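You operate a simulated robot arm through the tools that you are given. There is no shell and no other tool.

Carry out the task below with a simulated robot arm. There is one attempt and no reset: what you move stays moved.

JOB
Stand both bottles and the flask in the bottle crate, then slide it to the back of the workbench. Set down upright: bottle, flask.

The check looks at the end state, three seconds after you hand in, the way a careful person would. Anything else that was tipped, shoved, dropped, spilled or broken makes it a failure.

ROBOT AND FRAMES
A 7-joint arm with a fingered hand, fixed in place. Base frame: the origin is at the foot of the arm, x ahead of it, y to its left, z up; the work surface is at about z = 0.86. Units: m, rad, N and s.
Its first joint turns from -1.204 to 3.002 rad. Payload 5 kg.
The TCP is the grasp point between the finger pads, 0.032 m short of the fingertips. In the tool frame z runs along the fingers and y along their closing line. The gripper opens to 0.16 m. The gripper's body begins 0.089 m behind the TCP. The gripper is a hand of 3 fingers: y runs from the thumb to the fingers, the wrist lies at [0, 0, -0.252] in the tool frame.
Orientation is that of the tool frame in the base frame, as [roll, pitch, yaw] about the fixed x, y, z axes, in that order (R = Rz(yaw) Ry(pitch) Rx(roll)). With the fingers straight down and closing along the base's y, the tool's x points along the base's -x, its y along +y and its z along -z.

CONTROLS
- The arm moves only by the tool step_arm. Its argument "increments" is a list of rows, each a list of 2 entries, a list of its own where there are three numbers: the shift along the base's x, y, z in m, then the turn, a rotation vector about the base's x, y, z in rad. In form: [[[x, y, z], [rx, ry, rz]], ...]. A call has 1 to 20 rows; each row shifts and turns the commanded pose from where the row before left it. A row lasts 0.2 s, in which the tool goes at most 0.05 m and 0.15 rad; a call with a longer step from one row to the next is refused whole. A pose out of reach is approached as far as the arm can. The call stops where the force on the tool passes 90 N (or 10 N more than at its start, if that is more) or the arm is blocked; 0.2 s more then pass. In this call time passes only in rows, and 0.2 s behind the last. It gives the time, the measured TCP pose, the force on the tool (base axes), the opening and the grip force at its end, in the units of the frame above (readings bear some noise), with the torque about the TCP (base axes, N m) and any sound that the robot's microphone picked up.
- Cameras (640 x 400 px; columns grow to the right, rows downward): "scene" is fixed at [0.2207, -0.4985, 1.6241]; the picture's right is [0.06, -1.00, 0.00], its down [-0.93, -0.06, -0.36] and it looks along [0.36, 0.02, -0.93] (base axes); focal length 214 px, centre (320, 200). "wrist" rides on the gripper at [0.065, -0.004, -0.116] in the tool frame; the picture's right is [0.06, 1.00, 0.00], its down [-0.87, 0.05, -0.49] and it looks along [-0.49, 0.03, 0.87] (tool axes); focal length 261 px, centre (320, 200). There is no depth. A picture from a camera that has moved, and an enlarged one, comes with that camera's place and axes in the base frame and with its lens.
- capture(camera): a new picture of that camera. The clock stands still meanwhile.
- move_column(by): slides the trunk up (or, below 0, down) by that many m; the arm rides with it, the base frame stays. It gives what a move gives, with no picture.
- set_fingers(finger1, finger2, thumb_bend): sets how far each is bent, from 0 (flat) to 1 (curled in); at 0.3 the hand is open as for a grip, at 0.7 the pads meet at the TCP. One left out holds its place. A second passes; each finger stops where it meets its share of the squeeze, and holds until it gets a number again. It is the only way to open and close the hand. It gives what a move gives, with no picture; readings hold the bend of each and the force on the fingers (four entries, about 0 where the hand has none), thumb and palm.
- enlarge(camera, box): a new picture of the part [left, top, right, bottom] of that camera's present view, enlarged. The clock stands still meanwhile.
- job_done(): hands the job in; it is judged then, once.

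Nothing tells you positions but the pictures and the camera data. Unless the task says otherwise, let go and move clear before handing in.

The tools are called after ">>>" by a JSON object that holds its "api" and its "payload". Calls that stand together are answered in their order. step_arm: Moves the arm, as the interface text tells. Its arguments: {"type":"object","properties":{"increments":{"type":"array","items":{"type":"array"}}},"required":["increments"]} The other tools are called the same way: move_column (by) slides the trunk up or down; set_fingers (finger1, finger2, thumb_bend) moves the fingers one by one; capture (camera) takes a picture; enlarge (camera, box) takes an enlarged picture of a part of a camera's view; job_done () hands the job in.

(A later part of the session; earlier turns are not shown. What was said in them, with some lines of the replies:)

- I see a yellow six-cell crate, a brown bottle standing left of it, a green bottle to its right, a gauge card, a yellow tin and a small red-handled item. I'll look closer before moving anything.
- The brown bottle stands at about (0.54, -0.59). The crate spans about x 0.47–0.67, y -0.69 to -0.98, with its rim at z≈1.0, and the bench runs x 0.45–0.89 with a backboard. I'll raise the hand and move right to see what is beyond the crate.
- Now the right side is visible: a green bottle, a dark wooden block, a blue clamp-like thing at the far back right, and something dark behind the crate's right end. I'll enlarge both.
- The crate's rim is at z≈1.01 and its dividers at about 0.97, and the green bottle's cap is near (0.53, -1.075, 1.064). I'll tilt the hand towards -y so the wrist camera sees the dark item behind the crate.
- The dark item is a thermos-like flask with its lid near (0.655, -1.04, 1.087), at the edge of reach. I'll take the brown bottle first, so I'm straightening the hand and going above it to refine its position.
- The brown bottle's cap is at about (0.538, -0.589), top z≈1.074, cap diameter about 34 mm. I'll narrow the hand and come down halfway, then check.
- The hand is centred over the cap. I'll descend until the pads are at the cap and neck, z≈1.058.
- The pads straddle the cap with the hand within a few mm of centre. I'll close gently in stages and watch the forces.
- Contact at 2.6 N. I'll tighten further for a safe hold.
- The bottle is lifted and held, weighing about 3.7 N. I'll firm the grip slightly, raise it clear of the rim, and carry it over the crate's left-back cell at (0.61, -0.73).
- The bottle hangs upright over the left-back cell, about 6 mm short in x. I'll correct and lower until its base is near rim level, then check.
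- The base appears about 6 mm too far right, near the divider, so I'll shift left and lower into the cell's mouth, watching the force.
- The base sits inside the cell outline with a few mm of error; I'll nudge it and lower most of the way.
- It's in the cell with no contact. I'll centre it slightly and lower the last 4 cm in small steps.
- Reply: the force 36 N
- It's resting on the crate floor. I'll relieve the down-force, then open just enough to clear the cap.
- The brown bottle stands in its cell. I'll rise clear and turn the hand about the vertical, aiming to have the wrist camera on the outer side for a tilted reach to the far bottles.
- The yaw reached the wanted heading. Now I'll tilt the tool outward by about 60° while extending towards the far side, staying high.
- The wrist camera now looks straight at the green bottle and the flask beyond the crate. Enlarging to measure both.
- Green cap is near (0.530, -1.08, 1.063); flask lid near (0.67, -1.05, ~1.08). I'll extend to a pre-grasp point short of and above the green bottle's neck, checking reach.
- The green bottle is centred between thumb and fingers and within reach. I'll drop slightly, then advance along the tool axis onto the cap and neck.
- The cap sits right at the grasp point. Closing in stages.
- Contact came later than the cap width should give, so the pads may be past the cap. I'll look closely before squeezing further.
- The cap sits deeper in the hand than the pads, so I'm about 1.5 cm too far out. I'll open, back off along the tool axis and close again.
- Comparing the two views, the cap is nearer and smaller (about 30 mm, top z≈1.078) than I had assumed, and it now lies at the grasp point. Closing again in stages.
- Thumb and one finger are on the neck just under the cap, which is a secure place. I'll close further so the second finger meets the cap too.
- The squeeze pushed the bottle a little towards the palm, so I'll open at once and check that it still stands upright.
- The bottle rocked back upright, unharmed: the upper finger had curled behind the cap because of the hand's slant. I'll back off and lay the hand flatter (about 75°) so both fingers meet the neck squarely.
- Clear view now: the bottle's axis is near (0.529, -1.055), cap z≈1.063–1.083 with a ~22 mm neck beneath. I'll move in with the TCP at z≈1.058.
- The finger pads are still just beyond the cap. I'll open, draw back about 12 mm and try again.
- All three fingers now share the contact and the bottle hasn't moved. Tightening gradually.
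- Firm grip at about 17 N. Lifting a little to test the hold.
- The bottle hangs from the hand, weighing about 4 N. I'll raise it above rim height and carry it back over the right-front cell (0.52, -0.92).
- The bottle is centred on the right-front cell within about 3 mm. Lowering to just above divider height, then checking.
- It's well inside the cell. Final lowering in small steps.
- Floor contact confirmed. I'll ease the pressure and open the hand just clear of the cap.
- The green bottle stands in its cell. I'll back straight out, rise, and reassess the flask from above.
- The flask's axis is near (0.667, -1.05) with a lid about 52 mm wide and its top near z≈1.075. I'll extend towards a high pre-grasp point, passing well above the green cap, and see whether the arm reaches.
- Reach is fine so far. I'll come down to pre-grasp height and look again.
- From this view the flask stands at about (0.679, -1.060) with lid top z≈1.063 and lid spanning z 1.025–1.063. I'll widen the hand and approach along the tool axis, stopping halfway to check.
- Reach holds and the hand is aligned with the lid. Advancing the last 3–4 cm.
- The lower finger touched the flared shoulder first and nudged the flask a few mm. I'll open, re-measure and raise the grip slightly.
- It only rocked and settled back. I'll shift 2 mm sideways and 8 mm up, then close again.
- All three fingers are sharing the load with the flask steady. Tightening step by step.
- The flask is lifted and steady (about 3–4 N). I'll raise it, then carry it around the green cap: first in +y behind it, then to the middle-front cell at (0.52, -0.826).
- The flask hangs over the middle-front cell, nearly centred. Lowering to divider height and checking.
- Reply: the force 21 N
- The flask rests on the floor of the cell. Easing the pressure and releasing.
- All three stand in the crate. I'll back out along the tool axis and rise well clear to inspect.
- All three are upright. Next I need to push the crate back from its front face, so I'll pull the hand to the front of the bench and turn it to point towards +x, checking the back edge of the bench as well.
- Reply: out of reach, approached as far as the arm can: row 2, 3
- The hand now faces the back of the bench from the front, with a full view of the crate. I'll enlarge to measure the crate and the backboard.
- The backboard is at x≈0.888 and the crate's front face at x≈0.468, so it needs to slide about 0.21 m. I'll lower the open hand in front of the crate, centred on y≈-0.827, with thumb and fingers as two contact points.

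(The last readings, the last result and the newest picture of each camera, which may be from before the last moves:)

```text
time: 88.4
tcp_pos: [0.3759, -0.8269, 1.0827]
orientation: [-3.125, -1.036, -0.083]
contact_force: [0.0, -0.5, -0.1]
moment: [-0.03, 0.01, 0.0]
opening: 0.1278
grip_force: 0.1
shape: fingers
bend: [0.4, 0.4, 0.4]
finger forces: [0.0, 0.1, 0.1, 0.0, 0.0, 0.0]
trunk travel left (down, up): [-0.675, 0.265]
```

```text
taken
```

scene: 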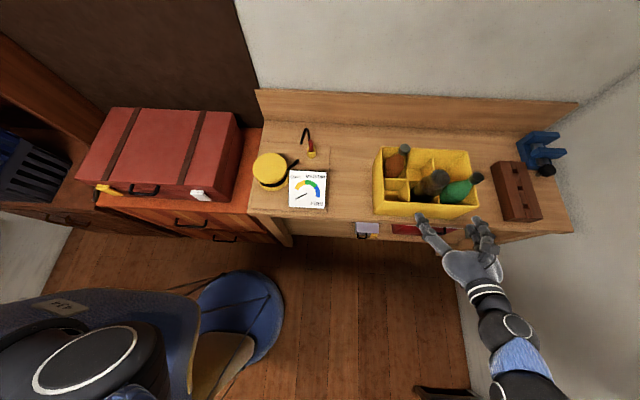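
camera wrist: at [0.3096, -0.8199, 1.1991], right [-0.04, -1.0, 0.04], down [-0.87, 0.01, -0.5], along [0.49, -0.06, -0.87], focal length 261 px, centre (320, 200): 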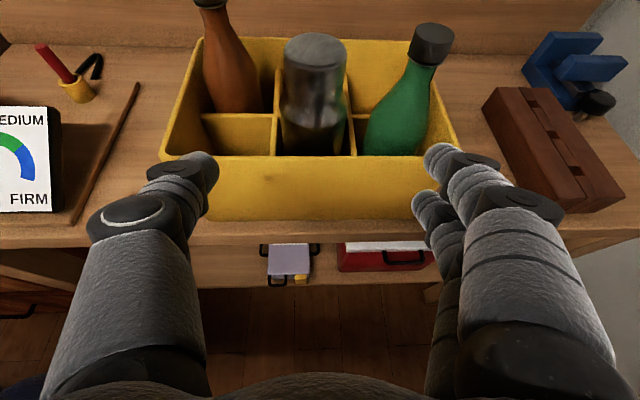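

>>> {"api": "step_arm", "payload": {"increments": [[[0, 0, -0.04], [0, 0, 0]], [[0, 0, -0.04], [0, 0, 0]], [[0, 0, -0.04], [0, 0, 0]], [[0, 0, -0.03], [0, 0, 0]]]}}

>>> {"api": "capture", "payload": {"camera": "wrist"}}

>>> {"api": "enlarge", "payload": {"camera": "scene", "box": [350, 120, 530, 280]}}

```text
time: 89.4
tcp_pos: [0.3752, -0.8284, 0.9351]
orientation: [-3.122, -1.038, -0.084]
contact_force: [-1.8, -0.7, -1.0]
moment: [-0.01, -0.2, 0.0]
opening: 0.1276
grip_force: 0.1
shape: fingers
bend: [0.4, 0.4, 0.4]
finger forces: [0.0, 0.1, 0.1, 0.0, 0.0, 0.0]
trunk travel left (down, up): [-0.675, 0.265]
```

```text
taken
camera wrist: at [0.3089, -0.8204, 1.0516], right [-0.04, -1.0, 0.04], down [-0.87, 0.01, -0.5], along [0.5, -0.06, -0.87], focal length 261 px, centre (320, 200)
```

wrist: 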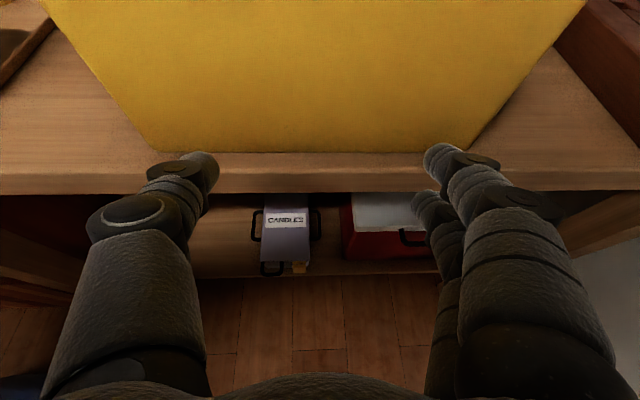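

```text
2.50 times, centred on (440, 200) of scene
camera zoom: at [0.2207, -0.4985, 1.6241], right [0.06, -1.0, 0.0], down [-0.93, -0.06, -0.36], along [0.36, 0.02, -0.93], focal length 536 px, centre (20, 200)
```

zoom: 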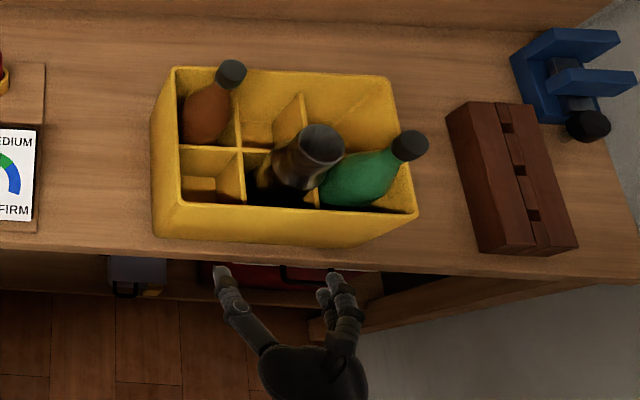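

The hand is in front of the crate with thumb and fingers level. Moving forward to make contact gently.

>>> {"api": "step_arm", "payload": {"increments": [[[0.02, 0, 0], [0, 0, 0]], [[0.015, 0, 0], [0, 0, 0]], [[0.01, 0, 0], [0, 0, 0]]]}}

>>> {"api": "capture", "payload": {"camera": "wrist"}}

>>> {"api": "enlarge", "payload": {"camera": "scene", "box": [350, 120, 530, 280]}}

```text
time: 90.2
tcp_pos: [0.4188, -0.8282, 0.9344]
orientation: [-3.126, -1.036, -0.083]
contact_force: [-0.3, -0.7, -0.1]
moment: [-0.03, 0.01, 0.03]
opening: 0.128
grip_force: 0.0
shape: fingers
bend: [0.4, 0.4, 0.4]
finger forces: [0.0, 0.0, 0.0, 0.0, 0.0, 0.0]
trunk travel left (down, up): [-0.675, 0.265]
```

```text
taken
camera wrist: at [0.354, -0.8196, 1.0515], right [-0.04, -1.0, 0.05], down [-0.87, 0.01, -0.5], along [0.5, -0.06, -0.87], focal length 261 px, centre (320, 200)
```

wrist: 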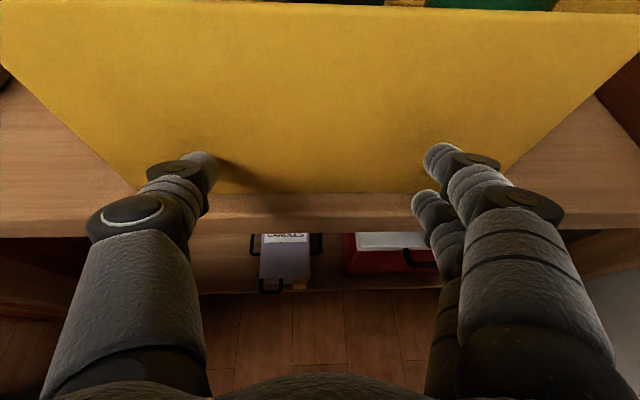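

```text
2.50 times, centred on (440, 200) of scene
camera zoom: at [0.2207, -0.4985, 1.6241], right [0.06, -1.0, 0.0], down [-0.93, -0.06, -0.36], along [0.36, 0.02, -0.93], focal length 536 px, centre (20, 200)
```

zoom: 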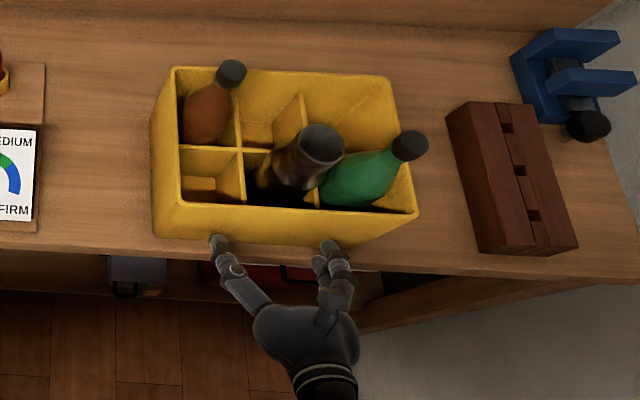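

>>> {"api": "step_arm", "payload": {"increments": [[[0.008, 0, 0], [0, 0, 0]], [[0.008, 0, 0], [0, 0, 0]], [[0.008, 0, 0], [0, 0, 0]]]}}

>>> {"api": "enlarge", "payload": {"camera": "scene", "box": [350, 120, 530, 280]}}

>>> {"api": "capture", "payload": {"camera": "wrist"}}

```text
time: 91.0
tcp_pos: [0.4441, -0.8275, 0.9341]
orientation: [-3.126, -1.037, -0.08]
contact_force: [-4.5, -0.1, 0.2]
moment: [-0.06, 0.1, 0.19]
opening: 0.1306
grip_force: 3.0
shape: fingers
bend: [0.4, 0.4, 0.4]
finger forces: [1.7, 0.1, 0.0, 0.0, 3.6, 0.0]
trunk travel left (down, up): [-0.675, 0.265]
```

```text
2.50 times, centred on (440, 200) of scene
camera zoom: at [0.2207, -0.4985, 1.6241], right [0.06, -1.0, 0.0], down [-0.93, -0.06, -0.36], along [0.36, 0.02, -0.93], focal length 536 px, centre (20, 200)
```

zoom: 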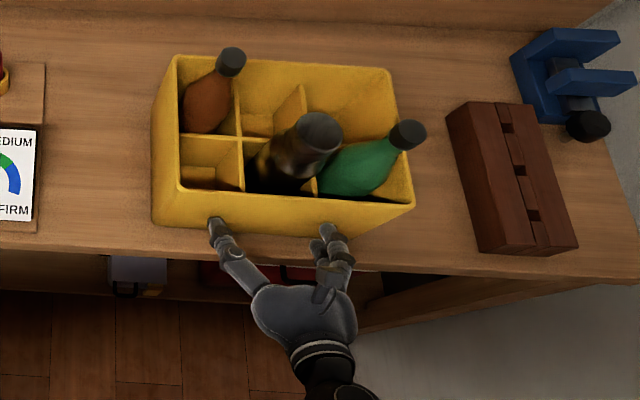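

```text
taken
camera wrist: at [0.3776, -0.8202, 1.0514], right [-0.04, -1.0, 0.05], down [-0.87, 0.01, -0.5], along [0.5, -0.06, -0.87], focal length 261 px, centre (320, 200)
```

wrist: 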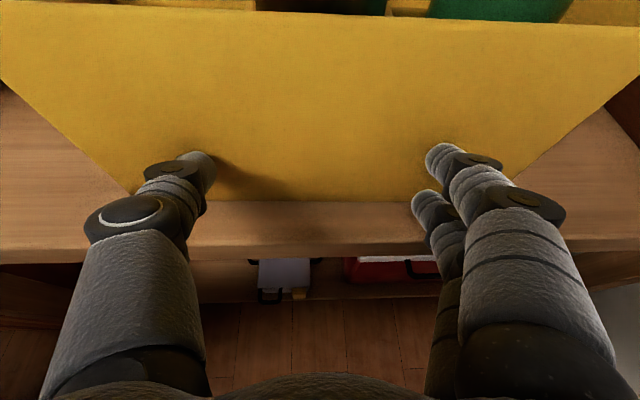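

The crate slides easily (about 4.5 N) with both contacts touching, but it has turned by about 1°. I'll trim the hand's yaw slightly and continue pushing.

>>> {"api": "step_arm", "payload": {"increments": [[[0.01, 0, 0], [0, 0, -0.02]], [[0.015, 0, 0], [0, 0, 0]], [[0.015, 0, 0], [0, 0, 0]], [[0.012, 0, 0], [0, 0, 0]]]}}

>>> {"api": "enlarge", "payload": {"camera": "scene", "box": [350, 80, 530, 240]}}

>>> {"api": "capture", "payload": {"camera": "wrist"}}

```text
time: 92.0
tcp_pos: [0.4959, -0.8275, 0.9349]
orientation: [-3.123, -1.038, -0.103]
contact_force: [-6.0, 1.2, 0.1]
moment: [0.02, -0.01, -0.1]
opening: 0.1316
grip_force: 3.0
shape: fingers
bend: [0.39, 0.4, 0.4]
finger forces: [3.8, 0.1, 0.1, 0.0, 2.6, 0.0]
trunk travel left (down, up): [-0.675, 0.265]
```

```text
2.50 times, centred on (440, 160) of scene
camera zoom: at [0.2207, -0.4985, 1.6241], right [0.06, -1.0, 0.0], down [-0.93, -0.06, -0.36], along [0.36, 0.02, -0.93], focal length 536 px, centre (20, 300)
```

zoom: 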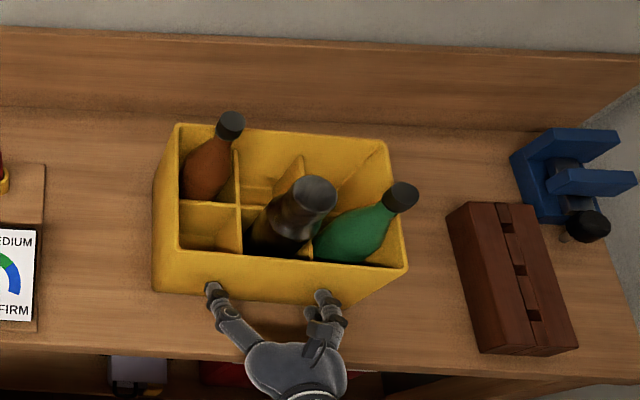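

```text
taken
camera wrist: at [0.4297, -0.8184, 1.0505], right [-0.06, -1.0, 0.04], down [-0.87, 0.03, -0.5], along [0.5, -0.07, -0.87], focal length 261 px, centre (320, 200)
```

wrist: 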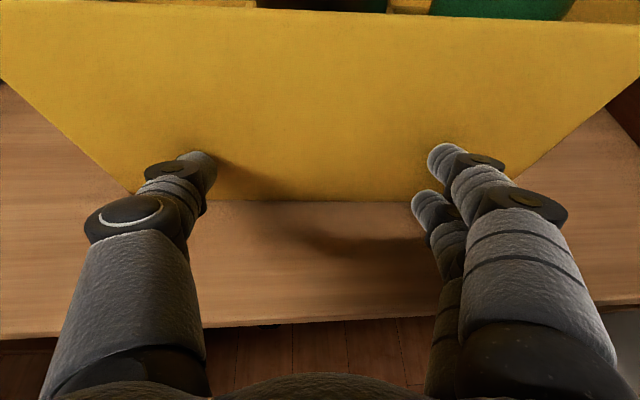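

Sliding well; it has now turned about 2° the other way, so I'll trim the yaw back while continuing.

>>> {"api": "step_arm", "payload": {"increments": [[[0.012, 0, 0], [0, 0, 0.015]], [[0.014, 0, 0], [0, 0, 0.015]], [[0.014, 0, 0], [0, 0, 0]], [[0.01, 0, 0], [0, 0, 0]]]}}

>>> {"api": "enlarge", "payload": {"camera": "scene", "box": [350, 80, 530, 240]}}

>>> {"api": "capture", "payload": {"camera": "wrist"}}

```text
time: 93.0
tcp_pos: [0.5442, -0.8265, 0.9331]
orientation: [-3.125, -1.035, -0.07]
contact_force: [-5.8, -1.0, 0.2]
moment: [0.0, 0.12, -0.07]
opening: 0.1323
grip_force: 3.0
shape: fingers
bend: [0.39, 0.4, 0.4]
finger forces: [2.9, 0.0, 0.0, 0.0, 3.1, 0.0]
trunk travel left (down, up): [-0.675, 0.265]
```

```text
2.50 times, centred on (440, 160) of scene
camera zoom: at [0.2207, -0.4985, 1.6241], right [0.06, -1.0, 0.0], down [-0.93, -0.06, -0.36], along [0.36, 0.02, -0.93], focal length 536 px, centre (20, 300)
```

zoom: 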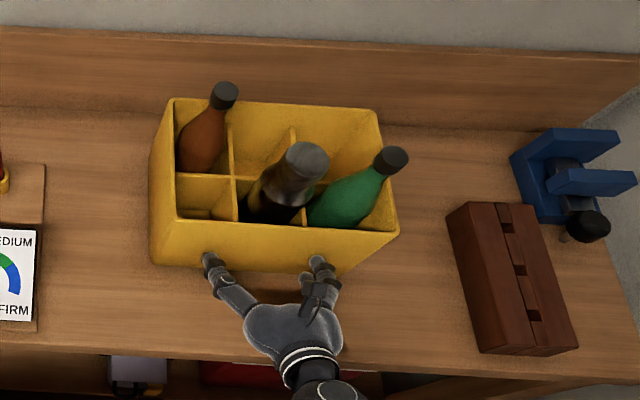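

```text
taken
camera wrist: at [0.479, -0.8193, 1.0507], right [-0.03, -1.0, 0.05], down [-0.87, 0.0, -0.5], along [0.5, -0.05, -0.87], focal length 261 px, centre (320, 200)
```

wrist: 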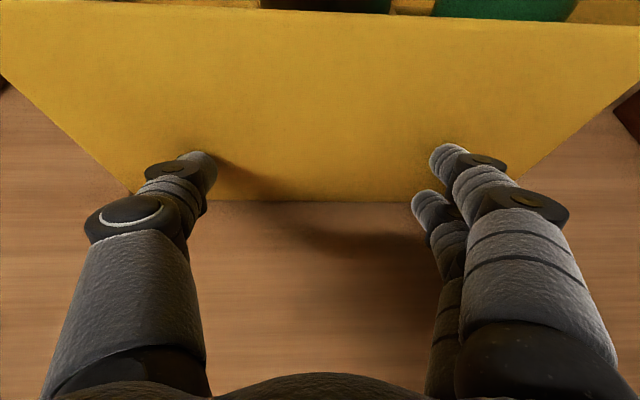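

>>> {"api": "step_arm", "payload": {"increments": [[[0.012, 0, 0], [0, 0, 0.012]], [[0.014, 0, 0], [0, 0, 0.012]], [[0.014, 0, 0], [0, 0, 0]], [[0.01, 0, 0], [0, 0, 0]]]}}

>>> {"api": "enlarge", "payload": {"camera": "scene", "box": [350, 80, 530, 240]}}

>>> {"api": "capture", "payload": {"camera": "wrist"}}

```text
time: 94.0
tcp_pos: [0.5951, -0.8274, 0.9339]
orientation: [-3.125, -1.037, -0.048]
contact_force: [-4.5, -0.8, 0.1]
moment: [0.0, 0.08, -0.03]
opening: 0.1323
grip_force: 2.6
shape: fingers
bend: [0.39, 0.4, 0.4]
finger forces: [2.5, 0.0, 0.0, 0.1, 2.2, 0.1]
trunk travel left (down, up): [-0.675, 0.265]
```

```text
2.50 times, centred on (440, 160) of scene
camera zoom: at [0.2207, -0.4985, 1.6241], right [0.06, -1.0, 0.0], down [-0.93, -0.06, -0.36], along [0.36, 0.02, -0.93], focal length 536 px, centre (20, 300)
```

zoom: 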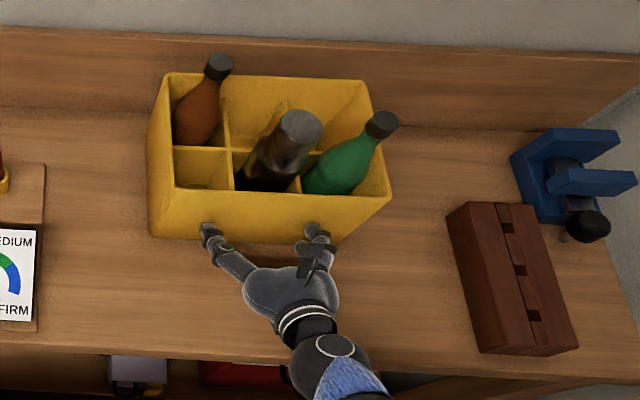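

```text
taken
camera wrist: at [0.5289, -0.8219, 1.0503], right [0.0, -1.0, 0.05], down [-0.87, -0.02, -0.5], along [0.5, -0.04, -0.87], focal length 261 px, centre (320, 200)
```

wrist: 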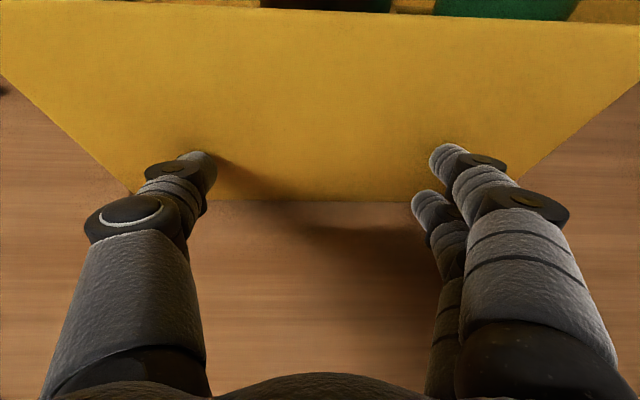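

Nearly square now, with about 6 cm left. Continuing, then slowing for the backboard.

>>> {"api": "step_arm", "payload": {"increments": [[[0.012, 0, 0], [0, 0, 0.006]], [[0.012, 0, 0], [0, 0, 0]], [[0.012, 0, 0], [0, 0, 0]], [[0.006, 0, 0], [0, 0, 0]]]}}

>>> {"api": "enlarge", "payload": {"camera": "scene", "box": [350, 80, 530, 240]}}

```text
time: 95.0
tcp_pos: [0.6328, -0.8263, 0.9345]
orientation: [-3.124, -1.034, -0.044]
contact_force: [-42.2, 7.4, 2.0]
moment: [0.12, -0.01, -2.53]
opening: 0.1334
grip_force: 21.0
shape: fingers
bend: [0.41, 0.4, 0.4]
finger forces: [38.4, 0.1, 0.1, 0.0, 4.0, 0.1]
trunk travel left (down, up): [-0.675, 0.265]
```

```text
2.50 times, centred on (440, 160) of scene
camera zoom: at [0.2207, -0.4985, 1.6241], right [0.06, -1.0, 0.0], down [-0.93, -0.06, -0.36], along [0.36, 0.02, -0.93], focal length 536 px, centre (20, 300)
```

zoom: 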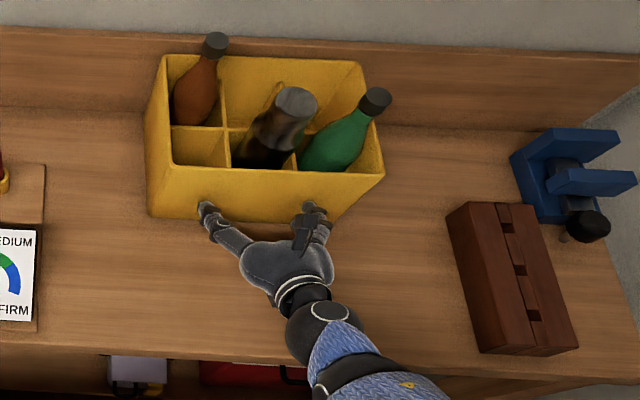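

The push force jumped to 42 N on the finger side, so I've stopped. I'll look closely at what the crate is touching.

>>> {"api": "enlarge", "payload": {"camera": "scene", "box": [380, 80, 480, 180]}}

>>> {"api": "capture", "payload": {"camera": "wrist"}}

```text
4.00 times, centred on (430, 130) of scene
camera zoom: at [0.2207, -0.4985, 1.6241], right [0.06, -1.0, 0.0], down [-0.93, -0.06, -0.36], along [0.36, 0.02, -0.93], focal length 858 px, centre (-120, 480)
```

zoom: 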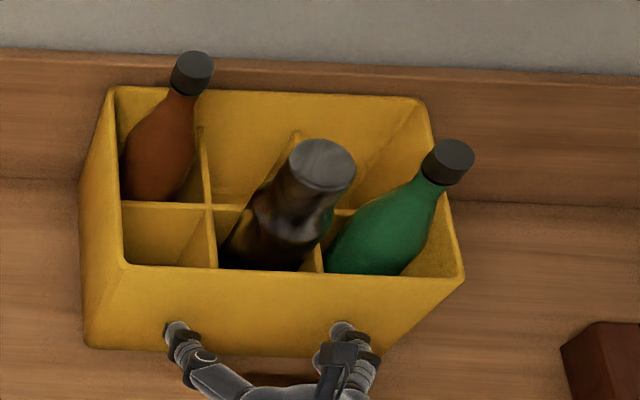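

```text
taken
camera wrist: at [0.5667, -0.8213, 1.0504], right [0.0, -1.0, 0.04], down [-0.87, -0.03, -0.5], along [0.5, -0.04, -0.87], focal length 261 px, centre (320, 200)
```

wrist: 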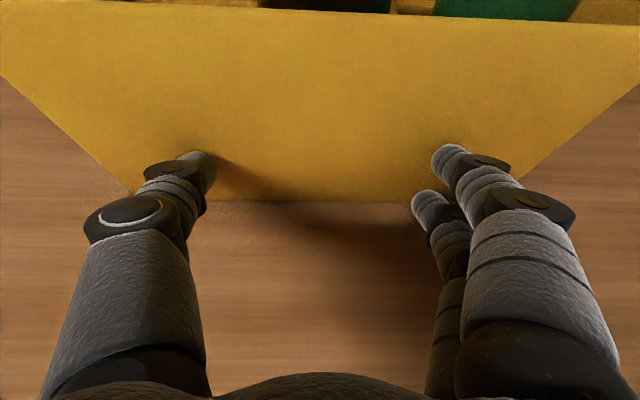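

The crate's back is against the backboard (within a few mm on the left, touching on the right) and square to it, so the slide is complete. I'll withdraw straight back and then up.

>>> {"api": "step_arm", "payload": {"increments": [[[-0.01, 0, 0], [0, 0, 0]], [[-0.02, 0, 0], [0, 0, 0]], [[-0.03, 0, 0], [0, 0, 0]], [[-0.04, 0, 0], [0, 0, 0]], [[-0.04, 0, 0.02], [0, 0, 0]], [[-0.04, 0, 0.03], [0, 0, 0]], [[-0.04, 0, 0.04], [0, 0, 0]], [[-0.03, 0, 0.04], [0, 0, 0]], [[0, 0, 0.04], [0, 0, 0]], [[0, 0, 0.04], [0, 0, 0]], [[0, 0, 0.04], [0, 0, 0]]]}}

>>> {"api": "capture", "payload": {"camera": "wrist"}}

>>> {"api": "capture", "payload": {"camera": "scene"}}

```text
refused: row 7 steps farther than a row can; nothing moved
```

```text
taken
camera wrist: at [0.5667, -0.8213, 1.0504], right [0.0, -1.0, 0.04], down [-0.87, -0.03, -0.5], along [0.5, -0.04, -0.87], focal length 261 px, centre (320, 200)
```

wrist: 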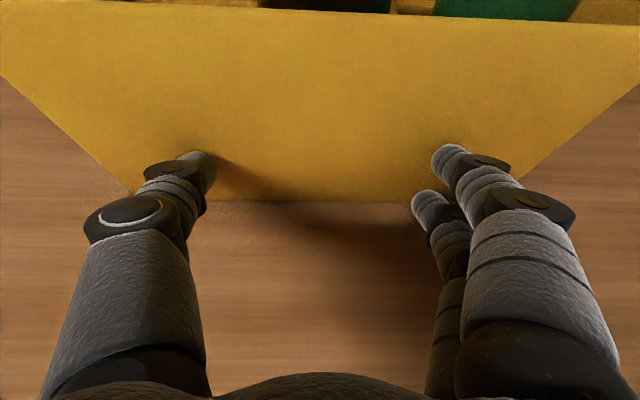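

```text
taken
```

scene: 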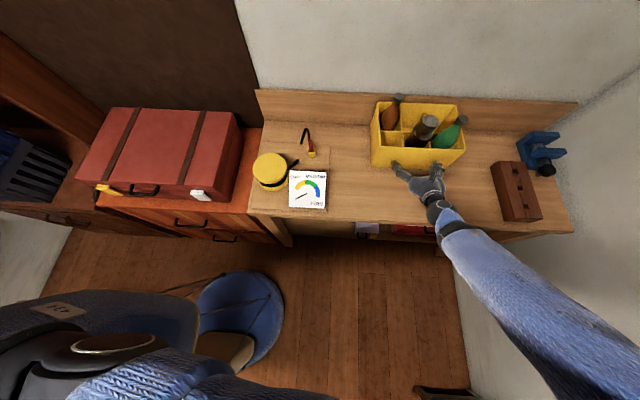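

The crate sits against the backboard and the hand is still touching it; the last command was refused for one over-long row. I'll resend it with shorter steps.

>>> {"api": "step_arm", "payload": {"increments": [[[-0.01, 0, 0], [0, 0, 0]], [[-0.02, 0, 0], [0, 0, 0]], [[-0.03, 0, 0], [0, 0, 0]], [[-0.04, 0, 0], [0, 0, 0]], [[-0.04, 0, 0.015], [0, 0, 0]], [[-0.035, 0, 0.03], [0, 0, 0]], [[-0.03, 0, 0.035], [0, 0, 0]], [[-0.03, 0, 0.035], [0, 0, 0]], [[0, 0, 0.04], [0, 0, 0]], [[0, 0, 0.04], [0, 0, 0]], [[0, 0, 0.04], [0, 0, 0]]]}}

>>> {"api": "capture", "payload": {"camera": "wrist"}}

>>> {"api": "capture", "payload": {"camera": "scene"}}

```text
time: 97.4
tcp_pos: [0.4041, -0.8259, 1.1711]
orientation: [-3.126, -1.037, -0.04]
contact_force: [0.4, 0.1, 1.1]
moment: [-0.01, 0.01, -0.06]
opening: 0.1288
grip_force: 0.0
shape: fingers
bend: [0.4, 0.4, 0.4]
finger forces: [0.0, 0.0, 0.1, 0.2, 0.1, 0.0]
trunk travel left (down, up): [-0.675, 0.265]
```

```text
taken
camera wrist: at [0.3381, -0.8216, 1.2867], right [0.01, -1.0, 0.05], down [-0.87, -0.03, -0.5], along [0.5, -0.04, -0.87], focal length 261 px, centre (320, 200)
```

wrist: 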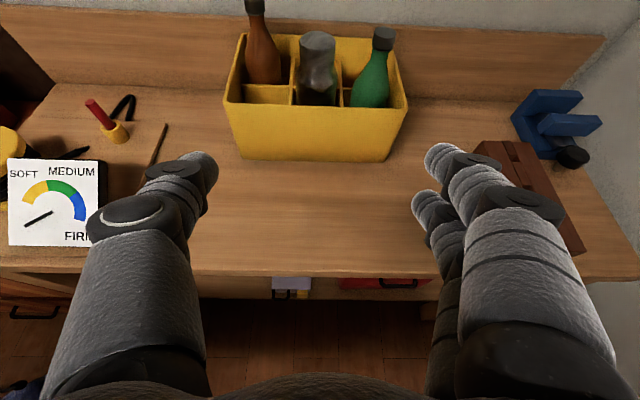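

```text
taken
```

scene: 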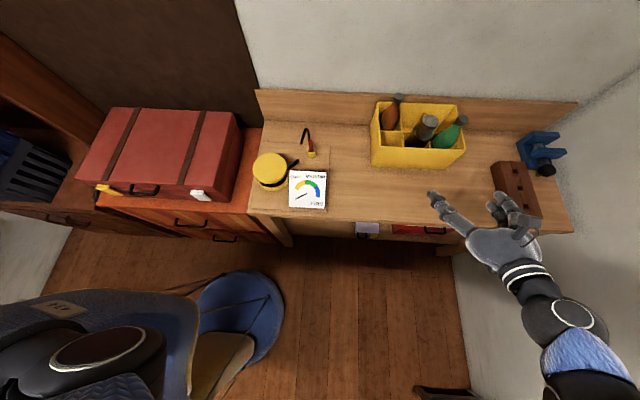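

The crate is at the back and the other items look undisturbed. A final close check that all three stand upright.

>>> {"api": "enlarge", "payload": {"camera": "scene", "box": [350, 80, 490, 190]}}

>>> {"api": "enlarge", "payload": {"camera": "wrist", "box": [200, 0, 440, 180]}}

>>> {"api": "enlarge", "payload": {"camera": "scene", "box": [240, 80, 400, 240]}}

```text
3.64 times, centred on (420, 135) of scene
camera zoom: at [0.2207, -0.4985, 1.6241], right [0.06, -1.0, 0.0], down [-0.93, -0.06, -0.36], along [0.36, 0.02, -0.93], focal length 780 px, centre (-44, 436)
```

zoom: 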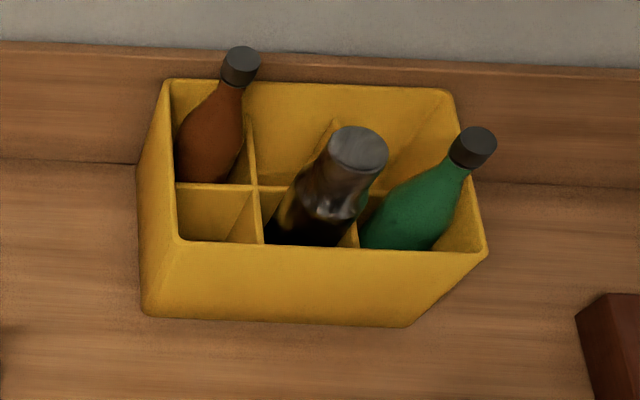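

```text
2.22 times, centred on (320, 90) of wrist
camera zoom: at [0.3381, -0.8216, 1.2867], right [0.01, -1.0, 0.05], down [-0.87, -0.03, -0.5], along [0.5, -0.04, -0.87], focal length 579 px, centre (320, 444)
```

zoom: 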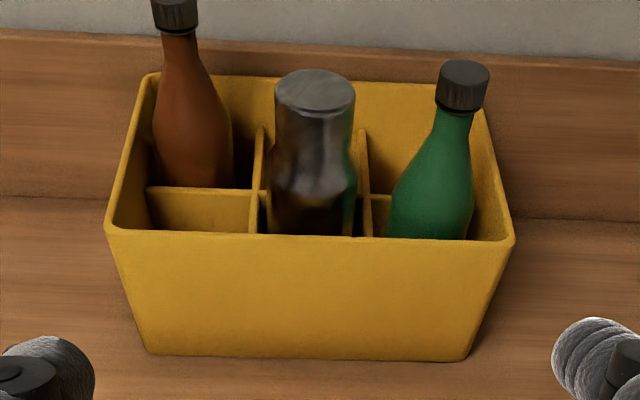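

```text
2.50 times, centred on (320, 160) of scene
camera zoom: at [0.2207, -0.4985, 1.6241], right [0.06, -1.0, 0.0], down [-0.93, -0.06, -0.36], along [0.36, 0.02, -0.93], focal length 536 px, centre (320, 300)
```

zoom: 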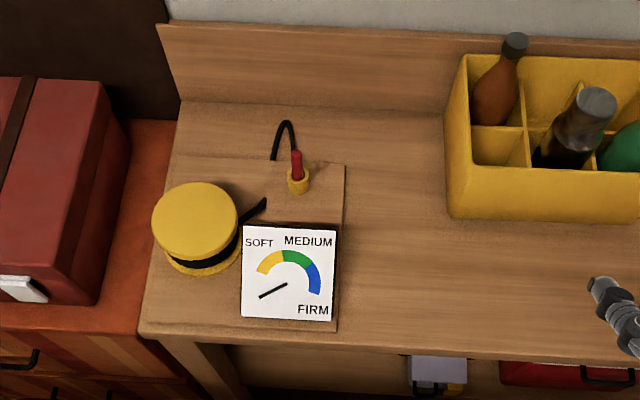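

Both bottles and the flask stand upright in the crate, which is against the backboard. The gauge, tin, wooden block and clamp are where they started, and the hand is clear. Handing in.

>>> {"api": "job_done", "payload": {}}

```text
The job is handed in.
```

The two bottles and the flask are standing upright in the crate, and the crate is at the back of the workbench, against the backboard. I handed the job in with the hand open and clear. No result has come back from the check yet.

- **Placement:** the brown bottle is in the left-back cell, the flask in the middle-front cell and the green bottle in the right-front cell.
- **Crate:** it slid about 0.2 m and sits square to the backboard. It touches on the right and is within a few millimetres on the left.
- **Rocking during grasps:** the green bottle and the flask each rocked once when a finger pressed unevenly. Both settled back upright before I lifted them.
- **Everything else:** in the last pictures the gauge card, tin, wooden block and clamp were where they started.
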